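You operate a simulated robot arm through the tools that you are given. There is no shell and no other tool.

You run a simulated robot arm. Do the job below in one go: nothing can be reset, and whatever is moved stays where it is left.

## Task
Wind the green reel stand's cord on to the grey post.
Fine: post into the winder's nest, green stopper into its cup, black crank till the stand is bare, full post on the done pad. Set down upright: green stopper, grey post.
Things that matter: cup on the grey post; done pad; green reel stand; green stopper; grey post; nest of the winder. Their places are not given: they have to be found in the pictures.

It is judged by the outcome, as a careful person would: the job done as asked, and still so three seconds after it is handed in. It fails if anything else is knocked over, pushed out of place, dropped, spilled or broken. A push-on lid holds only when it is set on centred and level and pressed home; a screw cap is set on level and turned clockwise until tight.

## Robot
A 7-joint arm with a three-finger gripper, fixed in place. Base frame: the origin is on the floor under the middle of its stand, x ahead of it, y to its left, z up; the work surface is at about z = 850. Readings come in mm, rad, newtons and seconds.
It reaches about 1342 mm from its shoulder. Its first joint turns from -2.897 to 2.897 rad. Payload 2.69 kg.
Tool frame: the origin (TCP) lies between the finger pads and is the grasp point; the fingertips stand 30 mm ahead of it; z points along the fingers, y is the line along which they close. The gripper opens to 128 mm; its body begins 117 mm behind the TCP.
Orientation is that of the tool frame in the base frame, as [roll, pitch, yaw] about the fixed x, y, z axes, in that order (R = Rz(yaw) Ry(pitch) Rx(roll)). With the fingers straight down and closing along the base's y, the tool's x points along the base's -x, its y along +y and its z along -z.

## Interface
- The arm moves only by the tool jog_arm. Its argument "steps" is a list of rows, each an object of numbers (a shift or turn left out is 0, a gripper value left out holds the last): "jaw": the finger opening in mm, from 0 to 128; "dx", "dy", "dz": the shift along the tool's x, y, z in mm; "wx", "wy", "wz": the turn, a rotation vector about the tool's x, y, z in rad. In form: [{"jaw": .., "dx": .., "dy": .., "dz": .., "wx": .., "wy": .., "wz": ..}, ...]. A call has 1 to 20 rows; each row is the pose to reach, as a shift and turn from the pose commanded when the call began, along the tool's axes at that moment. Each row takes 0.2 s and may step no farther than 50 mm and 0.15 rad from the row before; otherwise, or with a gripper value out of range, the whole call is refused. A pose out of reach is approached as far as the arm can. The call stops where the force on the tool passes 90 N (or 10 N more than at its start, if that is more) or the arm is blocked; 0.2 s more then pass. Each finger travels about 127 mm/s and halts on what it meets, pressing with about 35 N; the grip force reading is that of the motor and also rises with nothing between the fingers. The clock runs only during rows and for 0.2 s after the last one: add rows that repeat a pose to give the fingers time. It gives the time, the measured TCP pose, the force on the tool (base axes), the opening and the grip force at its end, in the units of the frame above (readings bear some noise), with the torque about the TCP (base axes, N m) and any sound that the robot's microphone picked up.
- Cameras (640 x 400 px; columns grow to the right, rows downward): "scene" is fixed at [48.8, 649.5, 1624.3]; the picture's right is [-0.49, -0.87, 0.00], its down [-0.62, 0.35, -0.70] and it looks along [0.61, -0.35, -0.71] (base axes); focal length 319 px, centre (320, 200). "wrist" rides on the gripper at [58, 54, -131] in the tool frame; the picture's right is [-0.68, 0.74, 0.00], its down [-0.62, -0.57, -0.55] and it looks along [-0.40, -0.37, 0.84] (tool axes); focal length 234 px, centre (320, 200).
- capture(camera): a new picture of that camera. No time passes.
- raise_lower(by): moves the trunk up (or, below 0, down) by that many mm; the arm rides with it, the base frame stays. It gives what a move gives, with no picture.
- locate(camera, pixels): there is no depth. For up to 12 entries [column, row, z] of the newest picture of that camera ("zoom" is the newest enlarged one), the place [x, y] in the base frame at which the ray of that pixel passes the height z, good to about 3 mm. No time passes.
- inspect(camera, box): a new picture of the part [left, top, right, bottom] of that camera's present view, enlarged. No time passes.
- close_job(): hands the job in; it is judged then, once.

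Leave the gripper open and the arm clear of the work at the hand-in unless told otherwise.

The tools are called after ">>>" as a command line: name --argument value ..., lists and objects as JSON in quotes. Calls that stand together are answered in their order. jog_arm: Moves the arm, as the interface text tells. Its arguments: {"type":"object","properties":{"steps":{"type":"array","items":{"type":"object","properties":{"jaw":{"type":"number"},"dx":{"type":"number"},"dy":{"type":"number"},"dz":{"type":"number"},"wx":{"type":"number"},"wy":{"type":"number"},"wz":{"type":"number"}}}}},"required":["steps"]} The other tools are called the same way: raise_lower (by) moves the trunk up or down; capture (camera) takes a picture; locate (camera, pixels) gives the place at which the rays of pixels pass given heights; inspect (camera, box) takes an enlarged picture of a part of a camera's view; close_job () hands the job in.

At the start:

```text
t: 0.0
ee_pos: [633.0, 292.6, 1184.2]
ee_rot: [-3.141, 0.0, 3.141]
contact_force: [0.7, 0.7, 0.3]
torque: [0.0, 0.01, 0.0]
gripper_width: 128.0
gripper_force: 0.1
trunk travel left (down, up): [-150.0, 200.0]
```

scene: 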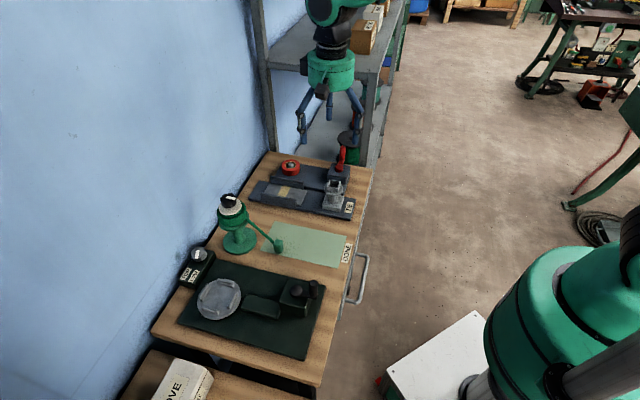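
wrist: 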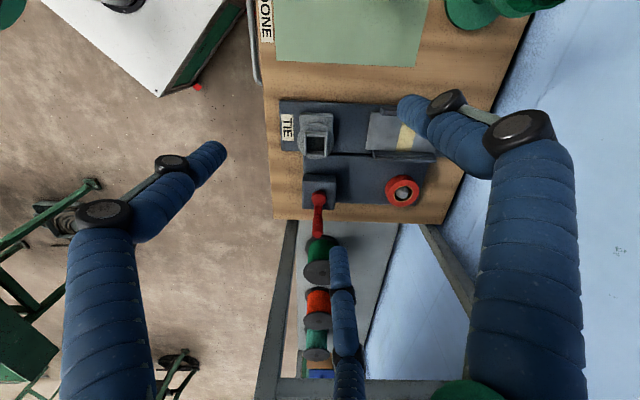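

I'll start with close-ups of the bench: the winder, the reel stand, the pad and the dark board at the front.

>>> inspect --camera "scene" --box '[230, 130, 390, 230]'

>>> inspect --camera "scene" --box '[200, 180, 360, 280]'

>>> inspect --camera "scene" --box '[160, 230, 340, 370]'

>>> inspect --camera "wrist" --box '[240, 80, 500, 400]'

```text
4.00 times, centred on (310, 180) of scene
```

zoom: 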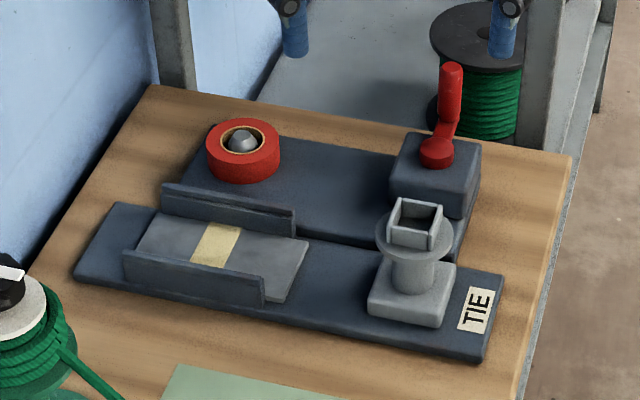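

```text
4.00 times, centred on (280, 230) of scene
```

zoom: 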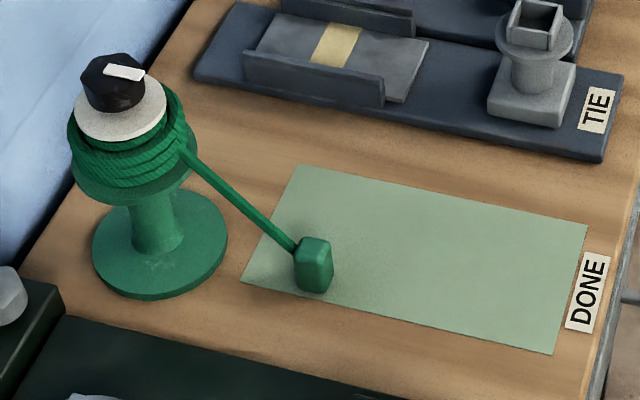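

```text
2.86 times, centred on (250, 300) of scene
```

zoom: 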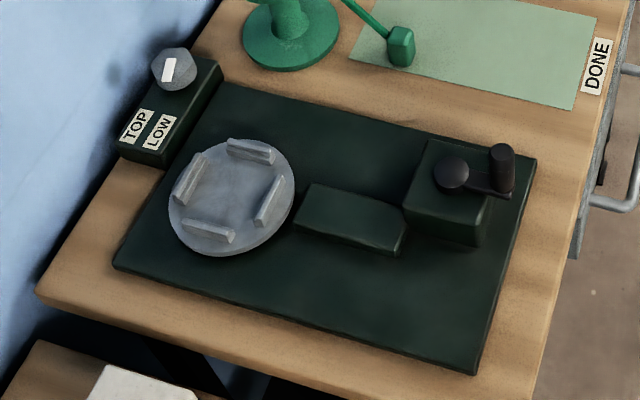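

```text
1.25 times, centred on (370, 240) of wrist
```

zoom: 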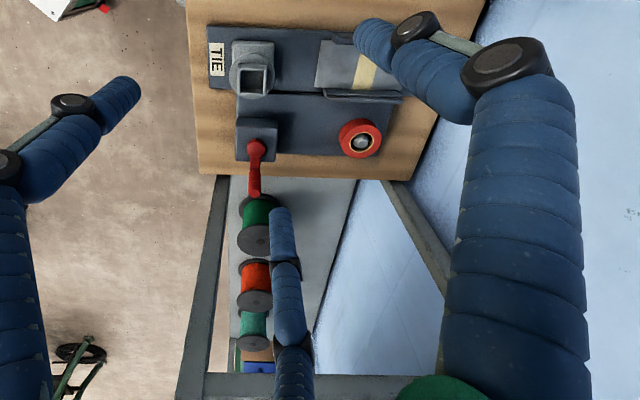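

The grey post, with a square base and a square cup on top, stands on the "TIE" board. The green stopper, a block on the cord's end, lies at the edge of the done pad at about (277,246). The winder's turntable with four rails is at (219,298), and the black crank is at about (314,290). Next I'll locate these.

>>> locate --camera "scene" --pixels '[[219, 298, 870], [277, 250, 850], [239, 242, 860], [331, 207, 865], [335, 184, 940], [314, 288, 930], [298, 292, 920], [199, 254, 900], [275, 221, 850], [348, 237, 850], [338, 268, 850], [260, 251, 850]]'

>>> inspect --camera "scene" --box '[170, 240, 250, 290]'

>>> inspect --camera "scene" --box '[205, 185, 295, 260]'

>>> inspect --camera "scene" --box '[300, 165, 370, 225]'

```text
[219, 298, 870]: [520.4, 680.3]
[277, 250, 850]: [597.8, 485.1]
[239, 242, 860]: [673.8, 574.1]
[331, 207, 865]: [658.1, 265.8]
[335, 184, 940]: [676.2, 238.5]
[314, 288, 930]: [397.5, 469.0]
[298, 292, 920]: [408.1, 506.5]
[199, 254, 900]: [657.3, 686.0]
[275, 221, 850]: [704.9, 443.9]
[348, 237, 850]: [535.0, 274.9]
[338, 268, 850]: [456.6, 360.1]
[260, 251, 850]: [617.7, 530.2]
```

```text
8.00 times, centred on (210, 265) of scene
```

zoom: 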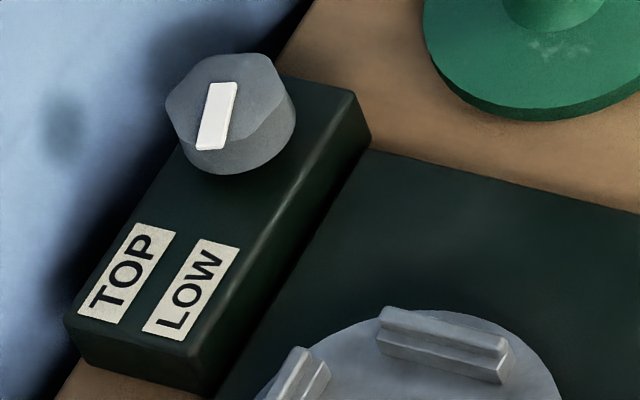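

```text
5.33 times, centred on (250, 222) of scene
```

zoom: 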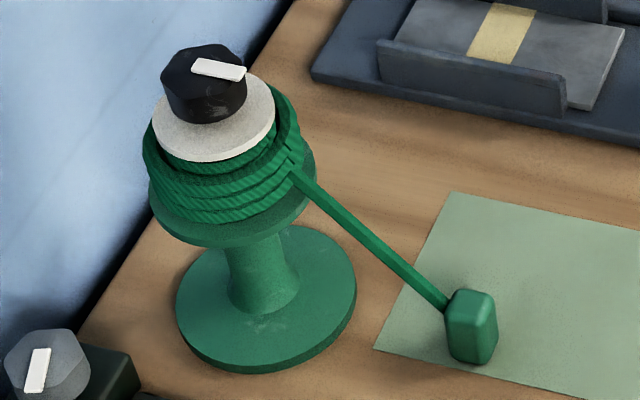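

```text
6.67 times, centred on (335, 195) of scene
```

zoom: 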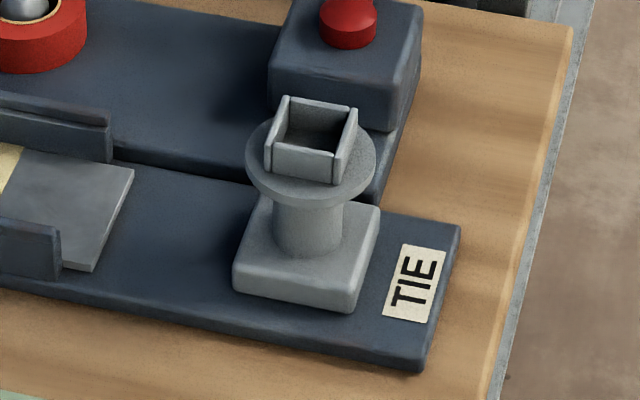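

The selector knob next to the winder points roughly at LOW, and the reel stand has a black knob on top. I'll move the wrist camera over the post for a proper look, with the hand held high at z=1184. The tool move is +x 120 and +y 110.

>>> jog_arm --steps '[{"dx": 30, "dy": 27}, {"dx": 60, "dy": 55}, {"dx": 90, "dy": 82}, {"dx": 120, "dy": 110}, {"dx": 120, "dy": 110}]'

>>> capture --camera "wrist"

>>> capture --camera "scene"

```text
t: 1.2
ee_pos: [513.9, 404.5, 1181.7]
ee_rot: [3.142, -0.001, 3.141]
contact_force: [0.0, 0.9, -0.9]
torque: [0.0, -0.02, 0.05]
gripper_width: 128.3
gripper_force: 0.0
trunk travel left (down, up): [-150.0, 200.0]
```

```text
taken
```

wrist: 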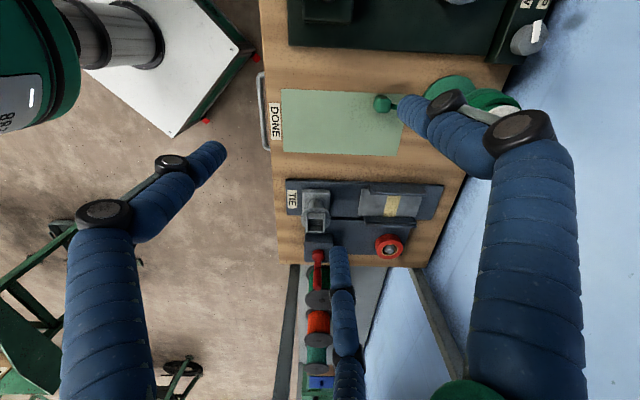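

```text
taken
```

scene: 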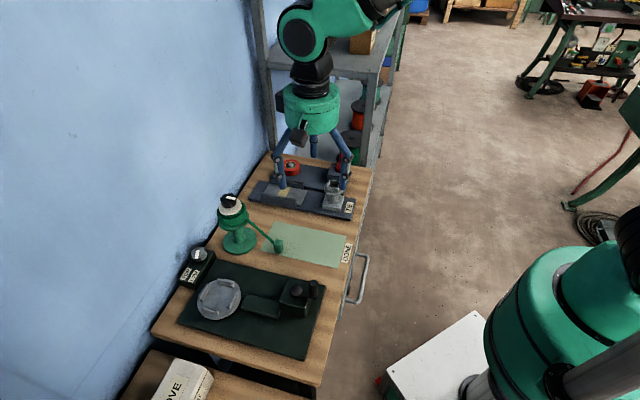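

The bench lies at about 45° to the base axes. I'll enlarge the wrist view around the post and the rest of the TIE fixture, and around the stopper.

>>> inspect --camera "wrist" --box '[270, 170, 430, 270]'

>>> inspect --camera "wrist" --box '[340, 70, 500, 170]'

>>> inspect --camera "scene" --box '[250, 70, 390, 220]'

```text
4.00 times, centred on (350, 220) of wrist
```

zoom: 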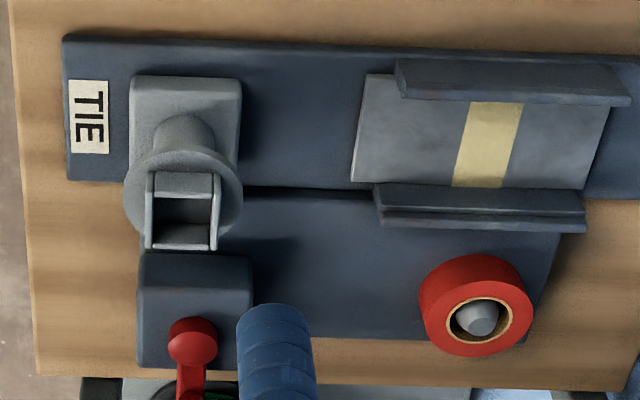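

```text
4.00 times, centred on (420, 120) of wrist
```

zoom: 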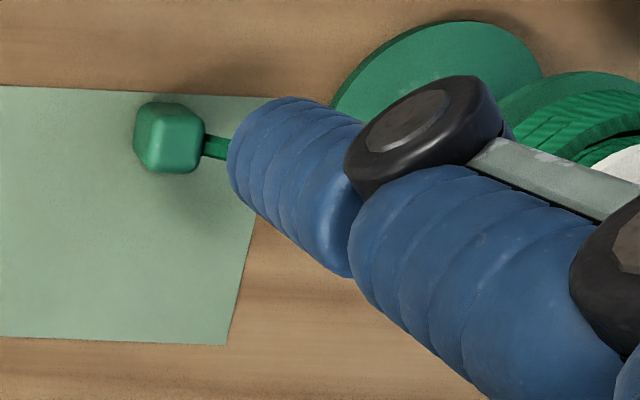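

```text
2.67 times, centred on (320, 145) of scene
```

zoom: 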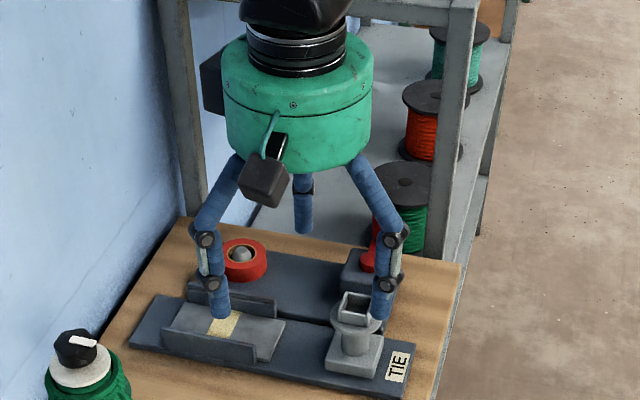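

Now I'll triangulate the post. I'm using the cup's top centre at scene (333.8,183.3) and wrist (315.5,225.5), with several trial heights.

>>> locate --camera "scene" --pixels '[[333.8, 183.3, 930], [333.8, 183.3, 950], [333.8, 183.3, 970], [333.8, 183.3, 990], [339.5, 211.5, 862], [322, 207.7, 862], [344, 196.5, 880], [339.5, 211.5, 870], [322, 207.7, 870]]'

>>> locate --camera "wrist" --pixels '[[315.5, 225.5, 930], [315.5, 225.5, 950], [315.5, 225.5, 970], [315.5, 225.5, 990], [303.25, 189.25, 880], [330.75, 190, 880], [330, 216, 880], [307.5, 218.7, 960], [324.5, 218.7, 960], [306.7, 232.5, 960], [323.7, 232.5, 960]]'

```text
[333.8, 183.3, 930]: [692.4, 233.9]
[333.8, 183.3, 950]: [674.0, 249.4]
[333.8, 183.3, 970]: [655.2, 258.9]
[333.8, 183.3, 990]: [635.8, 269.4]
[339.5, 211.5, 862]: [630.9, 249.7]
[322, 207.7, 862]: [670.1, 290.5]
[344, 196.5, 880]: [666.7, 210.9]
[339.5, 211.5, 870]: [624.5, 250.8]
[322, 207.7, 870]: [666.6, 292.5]
```

```text
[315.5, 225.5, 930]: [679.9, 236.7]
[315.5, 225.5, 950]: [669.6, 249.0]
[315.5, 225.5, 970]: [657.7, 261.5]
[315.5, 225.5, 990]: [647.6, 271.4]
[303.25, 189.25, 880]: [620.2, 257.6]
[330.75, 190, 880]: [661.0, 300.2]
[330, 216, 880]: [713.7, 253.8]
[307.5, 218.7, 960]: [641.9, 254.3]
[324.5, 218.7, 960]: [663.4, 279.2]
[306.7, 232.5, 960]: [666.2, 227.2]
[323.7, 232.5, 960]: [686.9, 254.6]
```

The cup top comes out near (664,254) at z≈960. The base is about 58 mm square and the disk about 58 mm across. Next I'll move the wrist camera so it looks over the winder, around (470,600). That is a base move of (-180,+320), staying high.

>>> jog_arm --steps '[{"dx": 22, "dy": 40}, {"dx": 45, "dy": 80}, {"dx": 67, "dy": 120}, {"dx": 90, "dy": 160}, {"dx": 112, "dy": 200}, {"dx": 135, "dy": 240}, {"dx": 157, "dy": 280}, {"dx": 180, "dy": 320}, {"dx": 180, "dy": 320}]'

>>> capture --camera "wrist"

>>> capture --camera "scene"

```text
t: 3.2
ee_pos: [333.0, 723.6, 1181.3]
ee_rot: [-3.14, -0.001, 3.142]
contact_force: [-0.8, 1.3, -0.8]
torque: [-0.08, -0.03, 0.02]
gripper_width: 127.9
gripper_force: 0.1
trunk travel left (down, up): [-150.0, 200.0]
```

```text
taken
```

wrist: 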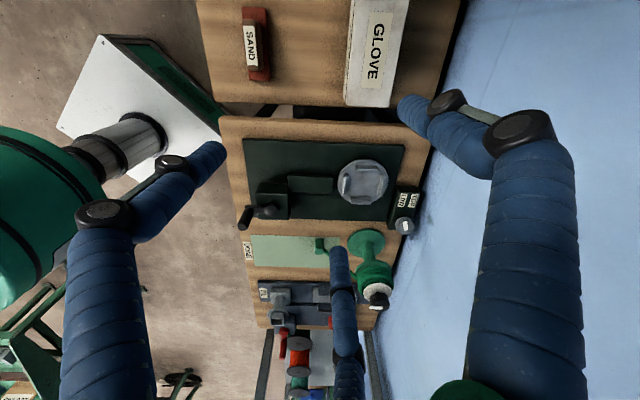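

```text
taken
```

scene: 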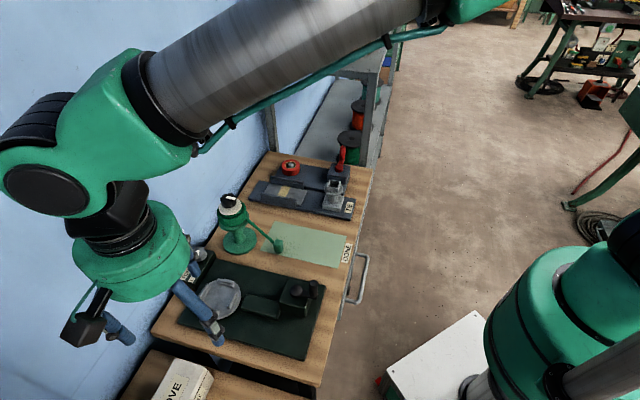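

From here I can see the whole winder and reel stand. I'll enlarge both, plus the selector.

>>> inspect --camera "wrist" --box '[225, 125, 425, 235]'

>>> inspect --camera "wrist" --box '[310, 150, 430, 240]'

>>> inspect --camera "wrist" --box '[300, 220, 420, 320]'

```text
3.20 times, centred on (325, 180) of wrist
```

zoom: 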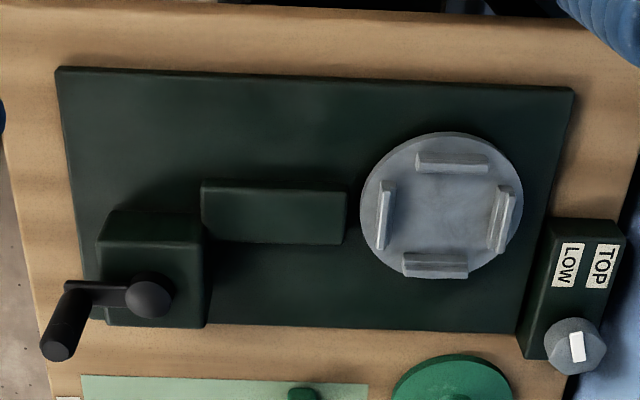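

```text
4.44 times, centred on (370, 195) of wrist
```

zoom: 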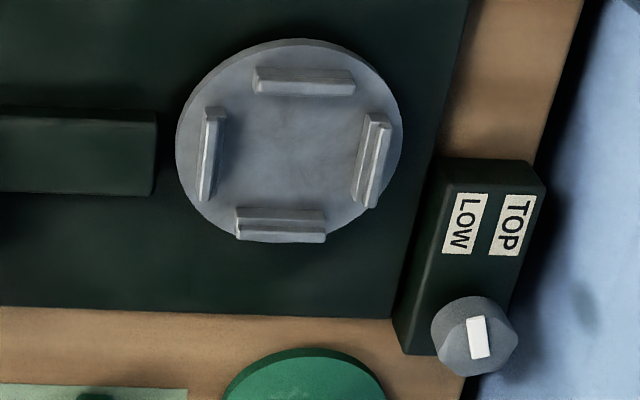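

```text
4.00 times, centred on (360, 270) of wrist
```

zoom: 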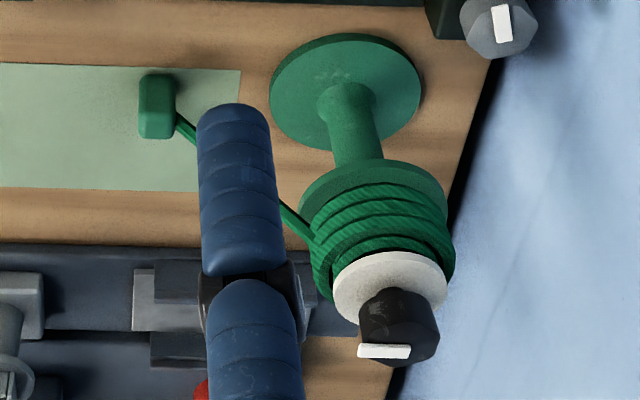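

The selector pointer lies toward LOW. Now I'll locate the turntable, its rails and the crank from this view at plausible heights.

>>> locate --camera "wrist" --pixels '[[362.8, 182.2, 875], [366.3, 168.4, 885], [361.25, 200.3, 885], [345.3, 184.7, 885], [382.2, 186.25, 885], [371.2, 213.6, 930], [344.5, 286.3, 930], [344.7, 283.7, 900]]'

>>> locate --camera "scene" --pixels '[[219, 298, 870], [219, 298, 880], [219, 298, 890], [314, 288, 930], [314, 288, 950], [298, 292, 920]]'

```text
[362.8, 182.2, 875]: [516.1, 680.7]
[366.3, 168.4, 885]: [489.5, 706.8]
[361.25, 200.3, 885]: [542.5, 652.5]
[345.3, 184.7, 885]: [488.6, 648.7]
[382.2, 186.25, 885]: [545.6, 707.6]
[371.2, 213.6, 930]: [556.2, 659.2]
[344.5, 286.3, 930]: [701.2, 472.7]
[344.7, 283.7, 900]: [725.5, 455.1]
```

```text
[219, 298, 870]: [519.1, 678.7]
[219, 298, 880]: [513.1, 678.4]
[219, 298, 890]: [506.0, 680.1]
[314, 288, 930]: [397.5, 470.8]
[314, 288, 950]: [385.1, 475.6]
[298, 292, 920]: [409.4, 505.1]
```

The turntable centre is close to (517,679). I'll go lower for a closer look at the nest, with the TCP to about (432,757,1050), which is clear of everything.

>>> jog_arm --steps '[{"dx": -25, "dy": 8, "dz": 33}, {"dx": -50, "dy": 16, "dz": 66}, {"dx": -75, "dy": 25, "dz": 99}, {"dx": -99, "dy": 33, "dz": 131}, {"dx": -99, "dy": 33, "dz": 131}]'

>>> capture --camera "wrist"

>>> inspect --camera "wrist" --box '[270, 140, 430, 260]'

```text
t: 4.4
ee_pos: [432.5, 757.9, 1049.6]
ee_rot: [-3.14, 0.0, -3.141]
contact_force: [0.1, 0.0, -0.7]
torque: [-0.03, 0.02, 0.0]
gripper_width: 128.0
gripper_force: 0.1
trunk travel left (down, up): [-150.0, 200.0]
```

```text
taken
```

wrist: 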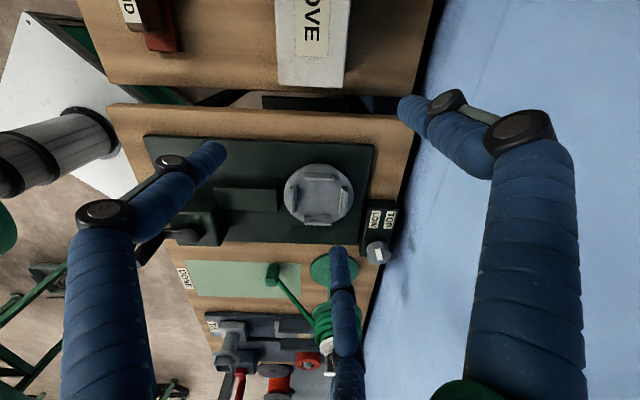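

```text
3.33 times, centred on (350, 200) of wrist
```

zoom: 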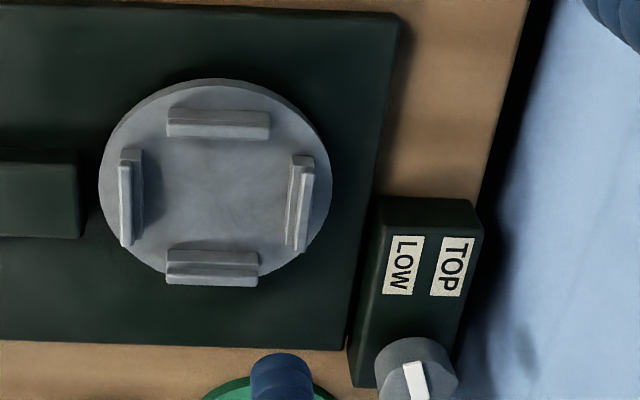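

Now I'll locate the inner top edges of the rails from this zoom, to get the nest's centre and yaw.

>>> locate --camera "zoom" --pixels '[[168, 136, 885], [268, 139, 885], [167, 268, 885], [258, 268, 885], [131, 165, 885], [133, 243, 885], [304, 160, 885], [297, 250, 885], [100, 190, 872], [332, 185, 872], [215, 80, 872], [213, 292, 872]]'

>>> inspect --camera "wrist" --box '[280, 160, 360, 230]'

```text
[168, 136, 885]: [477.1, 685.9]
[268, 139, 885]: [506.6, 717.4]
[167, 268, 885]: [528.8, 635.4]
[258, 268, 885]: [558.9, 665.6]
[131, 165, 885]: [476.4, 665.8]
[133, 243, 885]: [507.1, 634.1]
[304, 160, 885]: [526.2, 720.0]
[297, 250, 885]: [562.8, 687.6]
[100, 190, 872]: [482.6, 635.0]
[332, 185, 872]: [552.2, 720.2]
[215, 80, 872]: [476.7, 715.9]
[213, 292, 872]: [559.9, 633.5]
```

```text
5.71 times, centred on (320, 195) of wrist
```

zoom: 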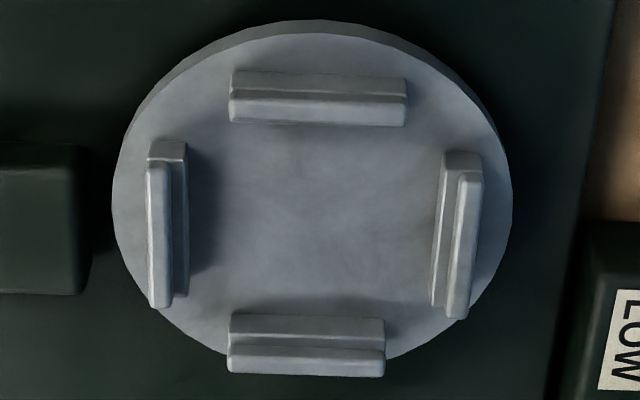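

The nest is centred near (518,676) and aligned at about 45°, like the rest of the bench. The rails have a stepped or chamfered lead-in. Before going to the post, I'll partly close the fingers in free air to see how the three of them move.

>>> jog_arm --steps '[{"jaw": 58}, {"jaw": 58}, {"jaw": 58}]'

>>> capture --camera "wrist"

>>> capture --camera "scene"

```text
t: 5.2
ee_pos: [431.1, 758.6, 1051.6]
ee_rot: [-3.141, -0.001, -3.142]
contact_force: [0.4, 1.0, -1.2]
torque: [0.0, 0.0, -0.01]
gripper_width: 58.3
gripper_force: 0.1
trunk travel left (down, up): [-150.0, 200.0]
```

```text
taken
```

wrist: 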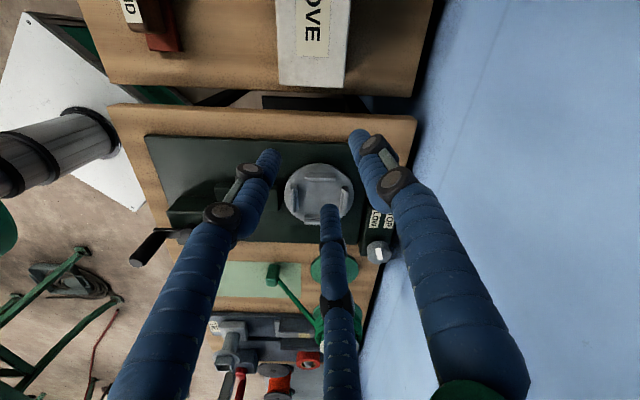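

```text
taken
```

scene: 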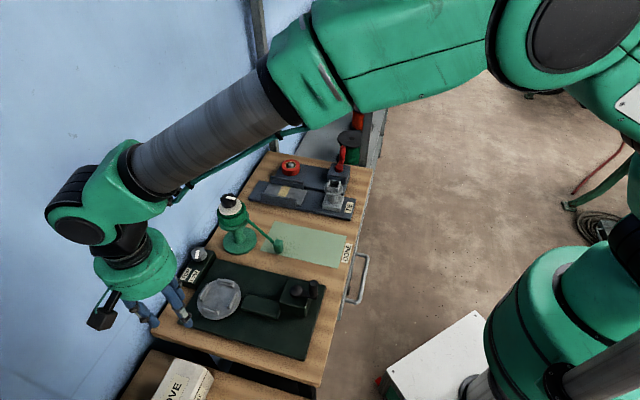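

All three fingers close radially, so the grip works like a chuck. That suits the post's round disk. Now I'll go up, across and down to a closer look at the post, with the TCP at about (605,308,1050).

>>> jog_arm --steps '[{"jaw": 100, "dz": -45}, {"dz": -90}, {"dx": -17, "dy": -45, "dz": -120}, {"dx": -35, "dy": -90, "dz": -120}, {"dx": -52, "dy": -135, "dz": -120}, {"dx": -70, "dy": -180, "dz": -120}, {"dx": -87, "dy": -225, "dz": -120}, {"dx": -104, "dy": -270, "dz": -120}, {"dx": -122, "dy": -315, "dz": -120}, {"dx": -139, "dy": -360, "dz": -120}, {"dx": -157, "dy": -405, "dz": -120}, {"dx": -174, "dy": -450, "dz": -110}, {"dx": -174, "dy": -450, "dz": -70}, {"dx": -174, "dy": -450, "dz": -30}, {"dx": -174, "dy": -450, "dz": 0}, {"dx": -174, "dy": -450, "dz": 0}]'

>>> capture --camera "wrist"

>>> capture --camera "scene"

```text
refused: row 3 steps farther than a row can; nothing moved
```

```text
taken
```

wrist: 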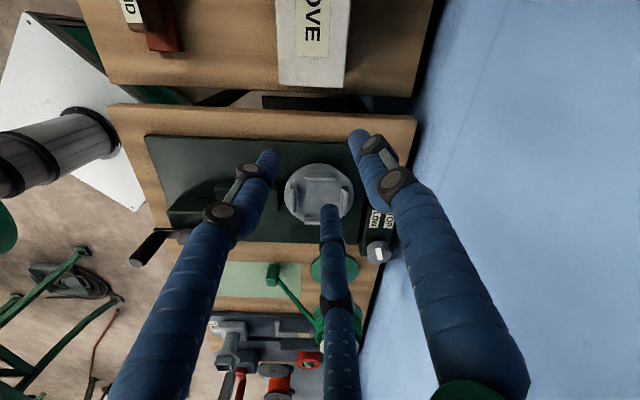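

```text
taken
```

scene: 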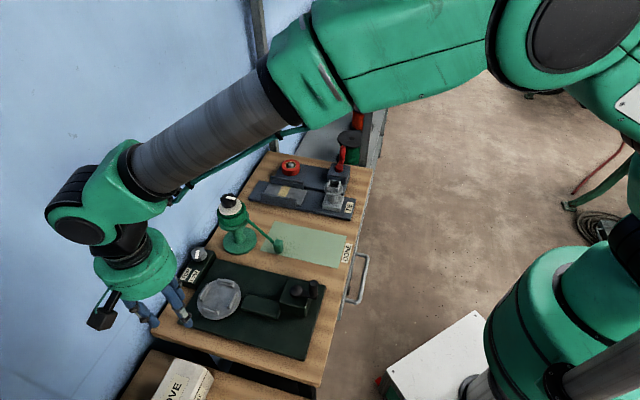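

That call was refused because row 3 was longer than 50 mm. I'll repeat it with smaller rows.

>>> jog_arm --steps '[{"jaw": 100, "dz": -45}, {"dz": -90}, {"dz": -120}, {"dx": -17, "dy": -45, "dz": -120}, {"dx": -35, "dy": -90, "dz": -120}, {"dx": -52, "dy": -135, "dz": -120}, {"dx": -70, "dy": -180, "dz": -120}, {"dx": -87, "dy": -225, "dz": -120}, {"dx": -104, "dy": -270, "dz": -120}, {"dx": -122, "dy": -315, "dz": -120}, {"dx": -139, "dy": -360, "dz": -120}, {"dx": -157, "dy": -405, "dz": -120}, {"dx": -174, "dy": -450, "dz": -120}, {"dx": -174, "dy": -450, "dz": -80}, {"dx": -174, "dy": -450, "dz": -40}, {"dx": -174, "dy": -450, "dz": 0}, {"dx": -174, "dy": -450, "dz": 0}]'

>>> capture --camera "wrist"

>>> capture --camera "scene"

```text
t: 8.8
ee_pos: [607.0, 305.2, 1049.4]
ee_rot: [-3.14, -0.001, -3.14]
contact_force: [-0.5, -0.1, 0.4]
torque: [0.0, 0.04, 0.0]
gripper_width: 100.1
gripper_force: 0.2
trunk travel left (down, up): [-150.0, 200.0]
```

```text
taken
```

wrist: 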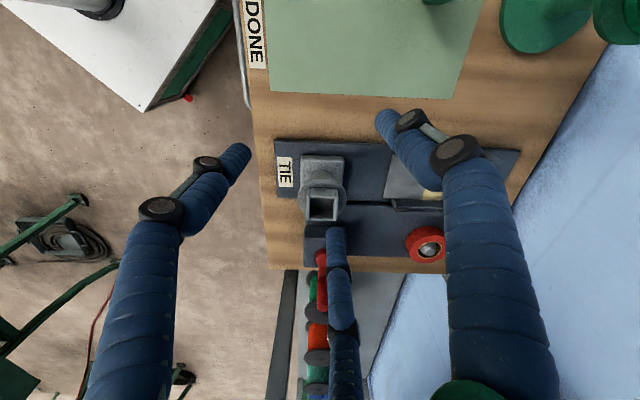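

```text
taken
```

scene: 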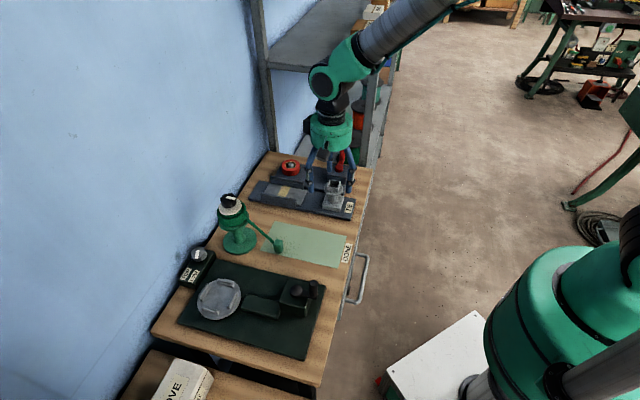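

The post is at about (322,190) in the wrist view. I'll zoom in on it.

>>> inspect --camera "wrist" --box '[272, 140, 372, 230]'

>>> inspect --camera "scene" --box '[300, 165, 370, 225]'

```text
4.44 times, centred on (322, 185) of wrist
```

zoom: 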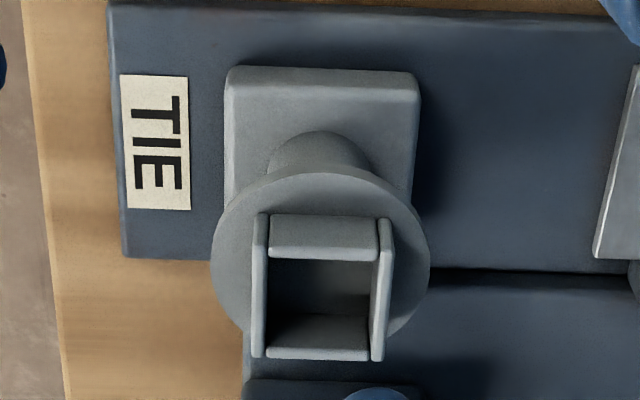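

```text
6.67 times, centred on (335, 195) of scene
```

zoom: 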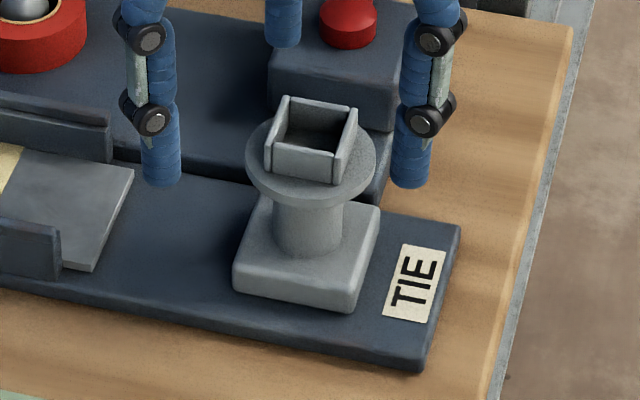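

>>> locate --camera "wrist" --pixels '[[322.1, 198, 925], [322.1, 198, 932], [322.1, 198, 940], [322, 208.4, 950], [322, 208.4, 960], [322, 208.4, 970]]'

>>> locate --camera "scene" --pixels '[[333.65, 189.45, 925], [333.65, 189.45, 932], [333.65, 189.45, 940], [333.8, 183.3, 950], [333.8, 183.3, 960], [333.8, 183.3, 970]]'

```text
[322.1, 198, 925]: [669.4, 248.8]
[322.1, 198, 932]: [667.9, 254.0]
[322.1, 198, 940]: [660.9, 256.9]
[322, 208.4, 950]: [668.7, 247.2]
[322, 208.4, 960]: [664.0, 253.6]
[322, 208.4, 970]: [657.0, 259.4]
```

```text
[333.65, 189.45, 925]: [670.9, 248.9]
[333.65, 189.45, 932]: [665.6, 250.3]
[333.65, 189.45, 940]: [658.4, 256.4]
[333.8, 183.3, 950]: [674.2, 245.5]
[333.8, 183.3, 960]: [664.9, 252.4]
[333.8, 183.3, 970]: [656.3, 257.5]
```

Both views agree on a post axis at about (666,253), with the disk at z≈932 and about 60 mm across. I'll move above it, descend to disk height with the jaw at 100, and check centring before gripping.

>>> jog_arm --steps '[{"dx": -30, "dy": -26}, {"dx": -59, "dy": -52}, {"dx": -59, "dy": -52, "dz": 40}, {"dx": -59, "dy": -52, "dz": 80}, {"dx": -59, "dy": -52, "dz": 100}, {"dx": -59, "dy": -52, "dz": 117}, {"dx": -59, "dy": -52, "dz": 117}]'

>>> capture --camera "wrist"

>>> inspect --camera "scene" --box '[280, 130, 390, 230]'

```text
t: 10.4
ee_pos: [666.0, 252.7, 935.2]
ee_rot: [3.141, 0.001, -3.141]
contact_force: [0.4, -0.8, -0.3]
torque: [-0.02, 0.02, 0.01]
gripper_width: 100.0
gripper_force: 0.1
trunk travel left (down, up): [-150.0, 200.0]
```

```text
taken
```

wrist: 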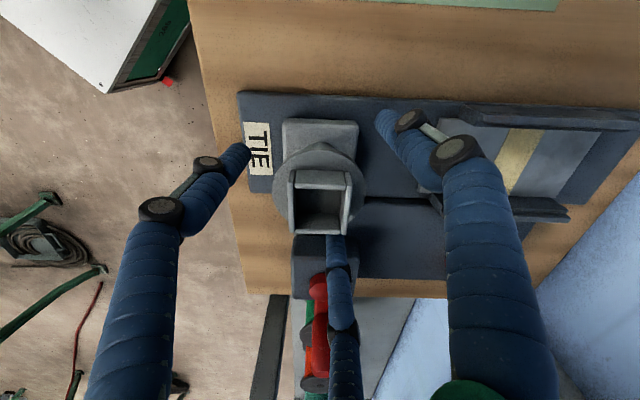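

```text
4.00 times, centred on (335, 180) of scene
```

zoom: 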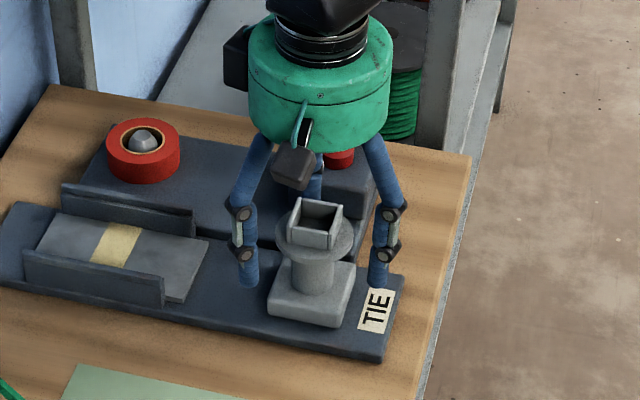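

The fingers straddle the disk. I'll zoom in to check centring, since the TCP projects to about (319,192) in the wrist view.

>>> inspect --camera "wrist" --box '[220, 100, 420, 260]'

```text
2.50 times, centred on (320, 180) of wrist
```

zoom: 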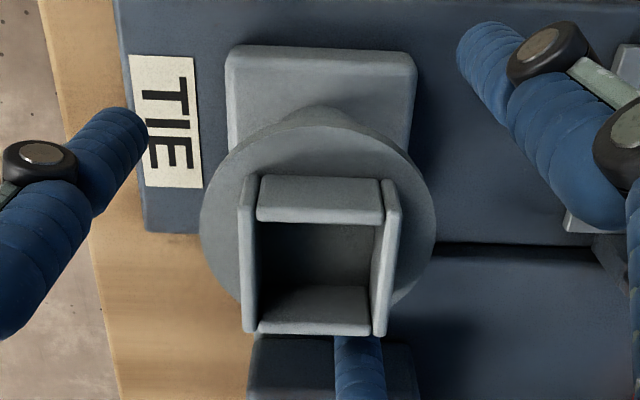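

The disk centre is at about (319,191) and the TCP projects to (319,192), so it's centred. Closing the fingers on the disk in stages.

>>> jog_arm --steps '[{"jaw": 70}, {"jaw": 66}, {"jaw": 64}, {"jaw": 62}, {"jaw": 60}, {"jaw": 56}, {"jaw": 50}, {"jaw": 50}]'

>>> inspect --camera "wrist" --box '[220, 100, 420, 260]'

>>> inspect --camera "scene" --box '[280, 130, 390, 230]'

```text
t: 12.2
ee_pos: [667.2, 253.0, 936.3]
ee_rot: [-3.141, 0.001, -3.141]
contact_force: [-0.2, 0.4, 2.4]
torque: [-0.05, -0.07, -0.01]
gripper_width: 58.1
gripper_force: 35.2
trunk travel left (down, up): [-150.0, 200.0]
```

```text
2.50 times, centred on (320, 180) of wrist
```

zoom: 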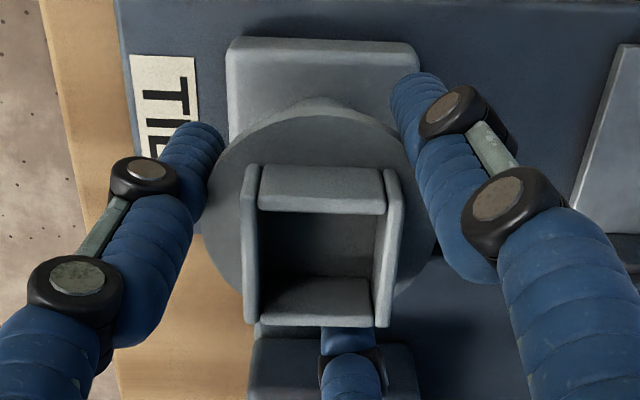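

```text
4.00 times, centred on (335, 180) of scene
```

zoom: 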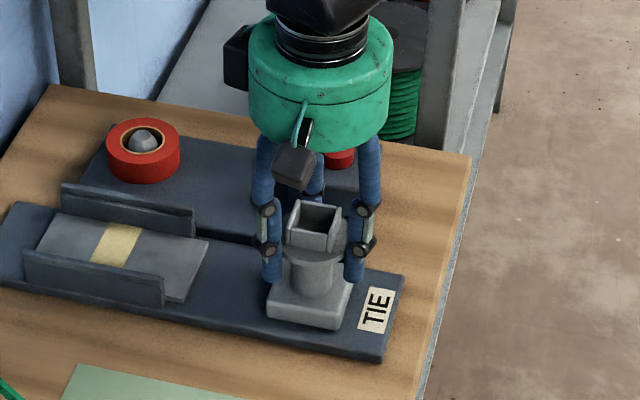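

The disk is gripped (width 58.1, 35 N) and the post has stayed upright. I'll lift it 20 mm and check the hold.

>>> jog_arm --steps '[{"dz": -5}, {"dz": -10}, {"dz": -20}, {"dz": -20}]'

>>> inspect --camera "scene" --box '[280, 130, 390, 230]'

>>> inspect --camera "wrist" --box '[220, 100, 420, 260]'

```text
t: 13.2
ee_pos: [666.7, 254.3, 956.6]
ee_rot: [-3.14, 0.002, -3.141]
contact_force: [-0.2, 0.6, -0.7]
torque: [-0.03, 0.0, 0.0]
gripper_width: 57.7
gripper_force: 34.4
trunk travel left (down, up): [-150.0, 200.0]
```

```text
4.00 times, centred on (335, 180) of scene
```

zoom: 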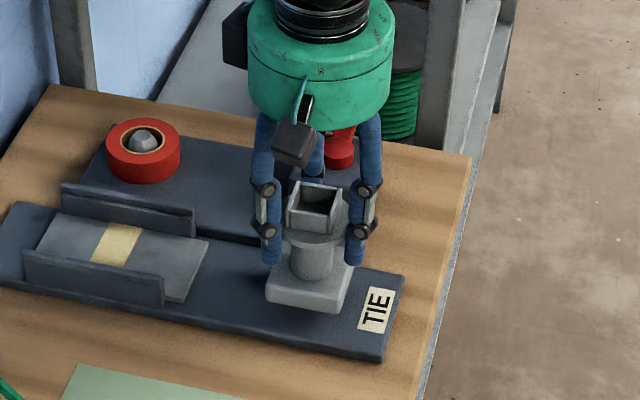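

```text
2.50 times, centred on (320, 180) of wrist
```

zoom: 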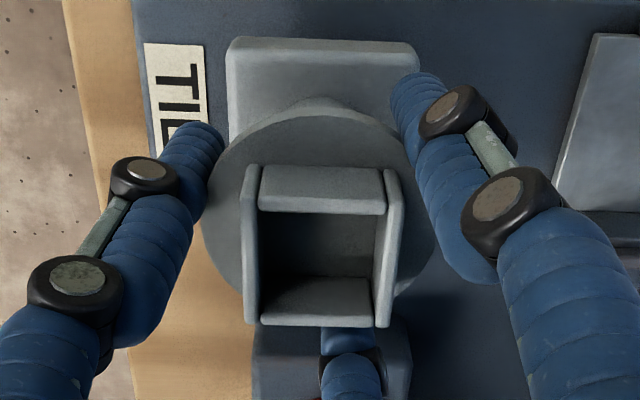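

The post is held level. I'll raise it to z≈1180, clear of the reel stand whose top is at about 1046, and carry it over the nest at (518,676).

>>> jog_arm --steps '[{"dz": -45}, {"dz": -90}, {"dz": -135}, {"dz": -180}, {"dz": -226}, {"dx": 13, "dy": 38, "dz": -226}, {"dx": 26, "dy": 76, "dz": -226}, {"dx": 40, "dy": 115, "dz": -226}, {"dx": 53, "dy": 153, "dz": -226}, {"dx": 67, "dy": 192, "dz": -226}, {"dx": 80, "dy": 230, "dz": -226}, {"dx": 94, "dy": 268, "dz": -226}, {"dx": 107, "dy": 307, "dz": -226}, {"dx": 120, "dy": 345, "dz": -226}, {"dx": 134, "dy": 384, "dz": -226}, {"dx": 147.6, "dy": 422, "dz": -226}, {"dx": 147.6, "dy": 422, "dz": -226}]'

>>> capture --camera "wrist"

>>> capture --camera "scene"

```text
t: 16.8
ee_pos: [517.8, 676.4, 1181.6]
ee_rot: [-3.139, 0.0, -3.141]
contact_force: [-0.9, 0.8, -1.1]
torque: [-0.1, -0.01, -0.01]
gripper_width: 58.0
gripper_force: 35.2
trunk travel left (down, up): [-150.0, 200.0]
```

```text
taken
```

wrist: 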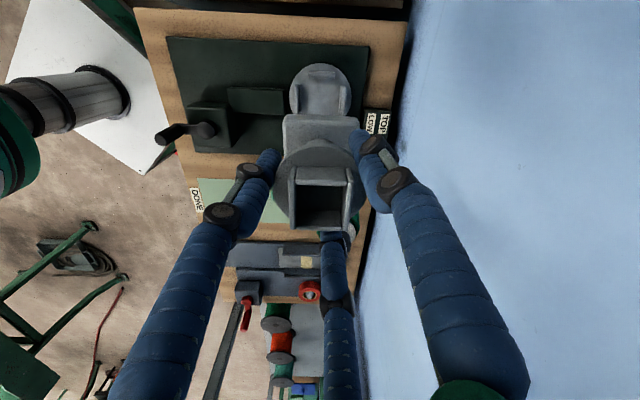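

```text
taken
```

scene: 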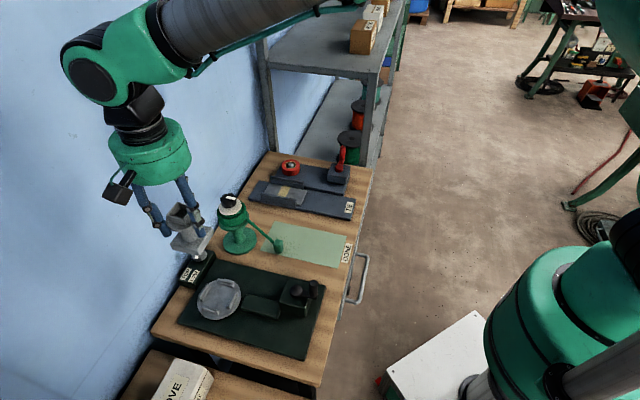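

The post is above the nest. I'll zoom in to compare the base's yaw with the rails and to pin down the nest's location from here.

>>> inspect --camera "wrist" --box '[265, 50, 375, 140]'

```text
4.44 times, centred on (320, 95) of wrist
```

zoom: 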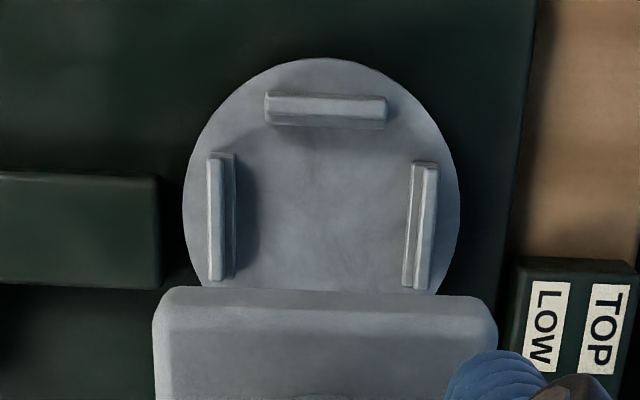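

>>> locate --camera "zoom" --pixels '[[320.7, 220.5, 872], [320.7, 220.5, 878], [320.7, 220.5, 885], [236, 217, 878], [405, 226, 878], [327, 128, 878], [183, 205, 872], [460, 207, 872], [322, 58, 870], [268, 90, 880], [385, 97, 880]]'

>>> inspect --camera "scene" --box '[180, 265, 260, 335]'

```text
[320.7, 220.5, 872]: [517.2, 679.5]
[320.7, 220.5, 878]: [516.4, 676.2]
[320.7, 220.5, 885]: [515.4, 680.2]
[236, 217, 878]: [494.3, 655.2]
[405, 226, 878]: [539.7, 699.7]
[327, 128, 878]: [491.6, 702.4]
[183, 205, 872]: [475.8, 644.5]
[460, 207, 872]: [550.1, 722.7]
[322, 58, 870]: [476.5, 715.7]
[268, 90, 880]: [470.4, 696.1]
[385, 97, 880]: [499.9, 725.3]
```

```text
5.71 times, centred on (220, 300) of scene
```

zoom: 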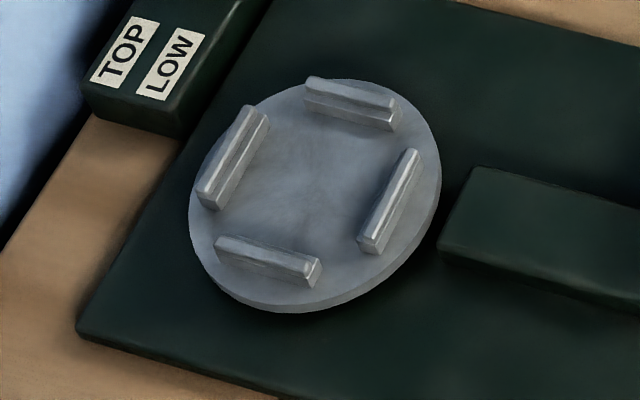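

From both views the nest is centred at about (517,677) and its rails are turned roughly 1.5° clockwise relative to the post's base. The inner gap is about 64 mm and the base is 58–60 mm. I'll apply a small yaw of +0.025 about tool z, shift 1.5 mm, and descend to just above the rails.

>>> jog_arm --steps '[{"dx": 1.5, "dz": 40, "wz": 0.025}, {"dx": 1.5, "dz": 80, "wz": 0.025}, {"dx": 1.5, "dz": 120, "wz": 0.025}, {"dx": 1.5, "dz": 160, "wz": 0.025}, {"dx": 1.5, "dz": 190, "wz": 0.025}, {"dx": 1.5, "dz": 205, "wz": 0.025}, {"dx": 1.5, "dz": 205, "wz": 0.025}]'

>>> inspect --camera "scene" --box '[170, 230, 270, 330]'

>>> inspect --camera "wrist" --box '[240, 70, 400, 210]'

```text
t: 18.4
ee_pos: [516.6, 676.0, 976.3]
ee_rot: [3.141, 0.0, 3.116]
contact_force: [-0.6, 0.0, -0.9]
torque: [-0.03, -0.01, 0.0]
gripper_width: 57.7
gripper_force: 34.8
trunk travel left (down, up): [-150.0, 200.0]
```

```text
4.00 times, centred on (220, 280) of scene
```

zoom: 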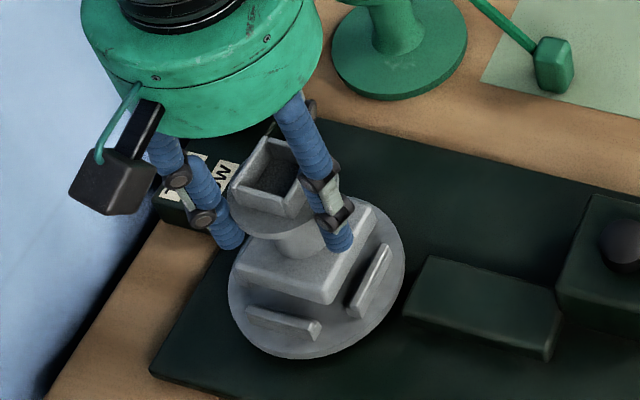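

```text
2.86 times, centred on (320, 140) of wrist
```

zoom: 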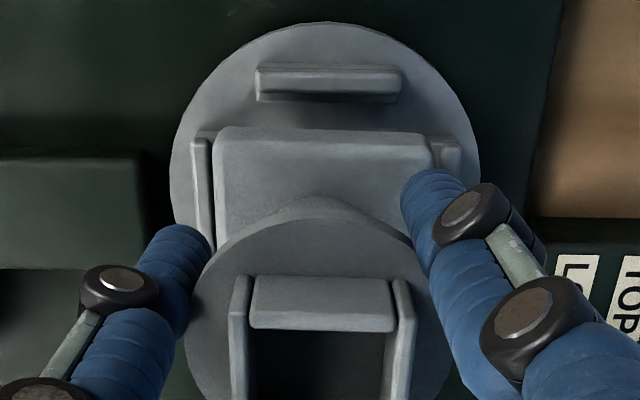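

The base hovers squarely over the nest, with its front edge about 7 mm inside the near rail's upper edge, as it should be. I'll shift 0.5 mm toward the rail midline and come down 25 mm while watching the force.

>>> jog_arm --steps '[{"dx": -0.5, "dy": 0.5, "dz": 8}, {"dx": -0.5, "dy": 0.5, "dz": 14}, {"dx": -0.5, "dy": 0.5, "dz": 18}, {"dx": -0.5, "dy": 0.5, "dz": 22}, {"dx": -0.5, "dy": 0.5, "dz": 25}, {"dx": -0.5, "dy": 0.5, "dz": 25}]'

>>> inspect --camera "scene" --box '[170, 230, 270, 330]'

>>> inspect --camera "wrist" --box '[240, 70, 400, 210]'

```text
t: 19.8
ee_pos: [516.3, 675.4, 952.3]
ee_rot: [3.139, 0.001, 3.116]
contact_force: [-2.3, 0.2, 10.3]
torque: [-0.34, 0.03, -0.01]
gripper_width: 57.7
gripper_force: 35.1
trunk travel left (down, up): [-150.0, 200.0]
```

```text
4.00 times, centred on (220, 280) of scene
```

zoom: 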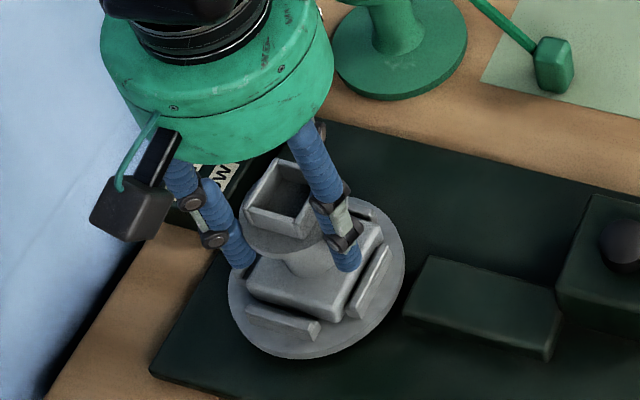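

```text
2.86 times, centred on (320, 140) of wrist
```

zoom: 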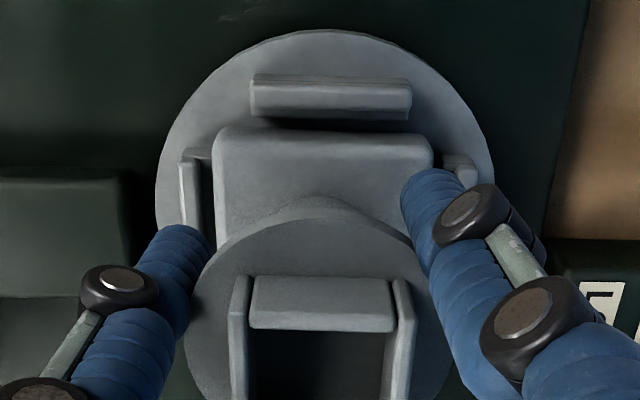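

There's contact at 10 N with the hand at z≈952, and the torque points to a corner on the −y side. I'll look closer before pressing any further.

>>> inspect --camera "scene" --box '[215, 270, 285, 320]'

>>> inspect --camera "scene" --box '[220, 275, 265, 310]'

>>> inspect --camera "wrist" --box '[260, 90, 380, 160]'

```text
8.00 times, centred on (250, 295) of scene
```

zoom: 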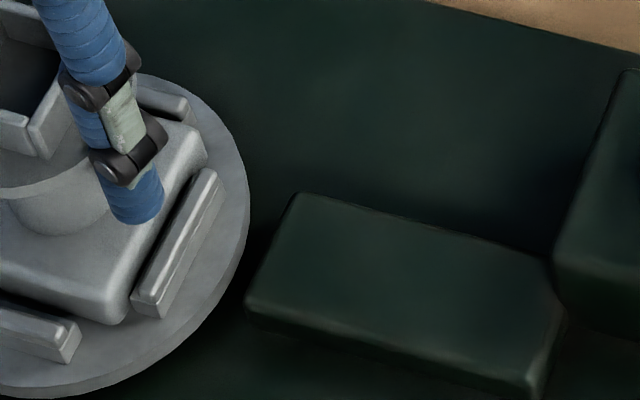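

```text
11.43 times, centred on (242, 292) of scene
```

zoom: 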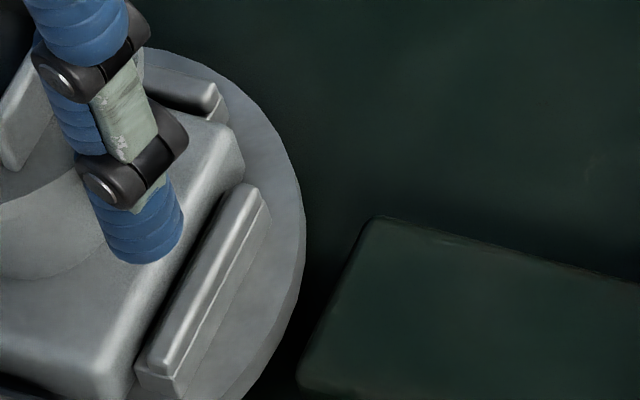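

```text
5.33 times, centred on (320, 125) of wrist
```

zoom: 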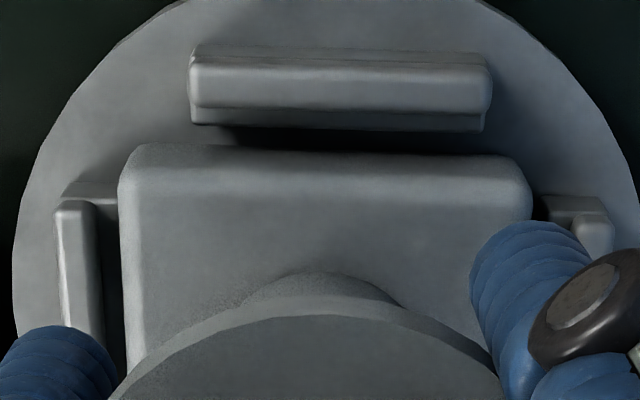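

The base sits between the rails with visible gaps on all visible sides, so this may be the turntable floor. I'll press 1.5 mm more and watch force and torque.

>>> jog_arm --steps '[{"dz": 0.8}, {"dz": 1.5}, {"dz": 1.5}]'

```text
t: 20.6
ee_pos: [516.6, 676.7, 951.7]
ee_rot: [3.138, 0.0, 3.115]
contact_force: [-5.0, 0.8, 25.8]
torque: [-0.39, -0.45, 0.02]
gripper_width: 57.8
gripper_force: 34.6
trunk travel left (down, up): [-150.0, 200.0]
```

Force rises to 26 N, with the pressure centre shifted about 22 mm toward the far rail and a slight push back. The far edge may be sitting on the far rail's step. I'll lift 6 mm, shift 2 mm back toward the near side, and come down again to compare contact heights.

>>> jog_arm --steps '[{"dz": -3}, {"dz": -6}, {"dx": 1.4, "dy": 1.4, "dz": -6}, {"dx": 1.4, "dy": 1.4, "dz": -6}]'

>>> jog_arm --steps '[{"dz": 2}, {"dz": 4}, {"dz": 5}, {"dz": 5}]'

```text
t: 21.6
ee_pos: [515.1, 677.8, 955.0]
ee_rot: [-3.139, -0.002, 3.117]
contact_force: [1.5, 1.9, -2.0]
torque: [0.13, -0.15, 0.0]
gripper_width: 57.8
gripper_force: 35.2
trunk travel left (down, up): [-150.0, 200.0]
```

```text
t: 22.6
ee_pos: [514.7, 676.5, 952.1]
ee_rot: [3.14, 0.001, 3.118]
contact_force: [-1.9, 1.2, 9.5]
torque: [-0.05, -0.34, -0.02]
gripper_width: 57.7
gripper_force: 34.9
trunk travel left (down, up): [-150.0, 200.0]
```

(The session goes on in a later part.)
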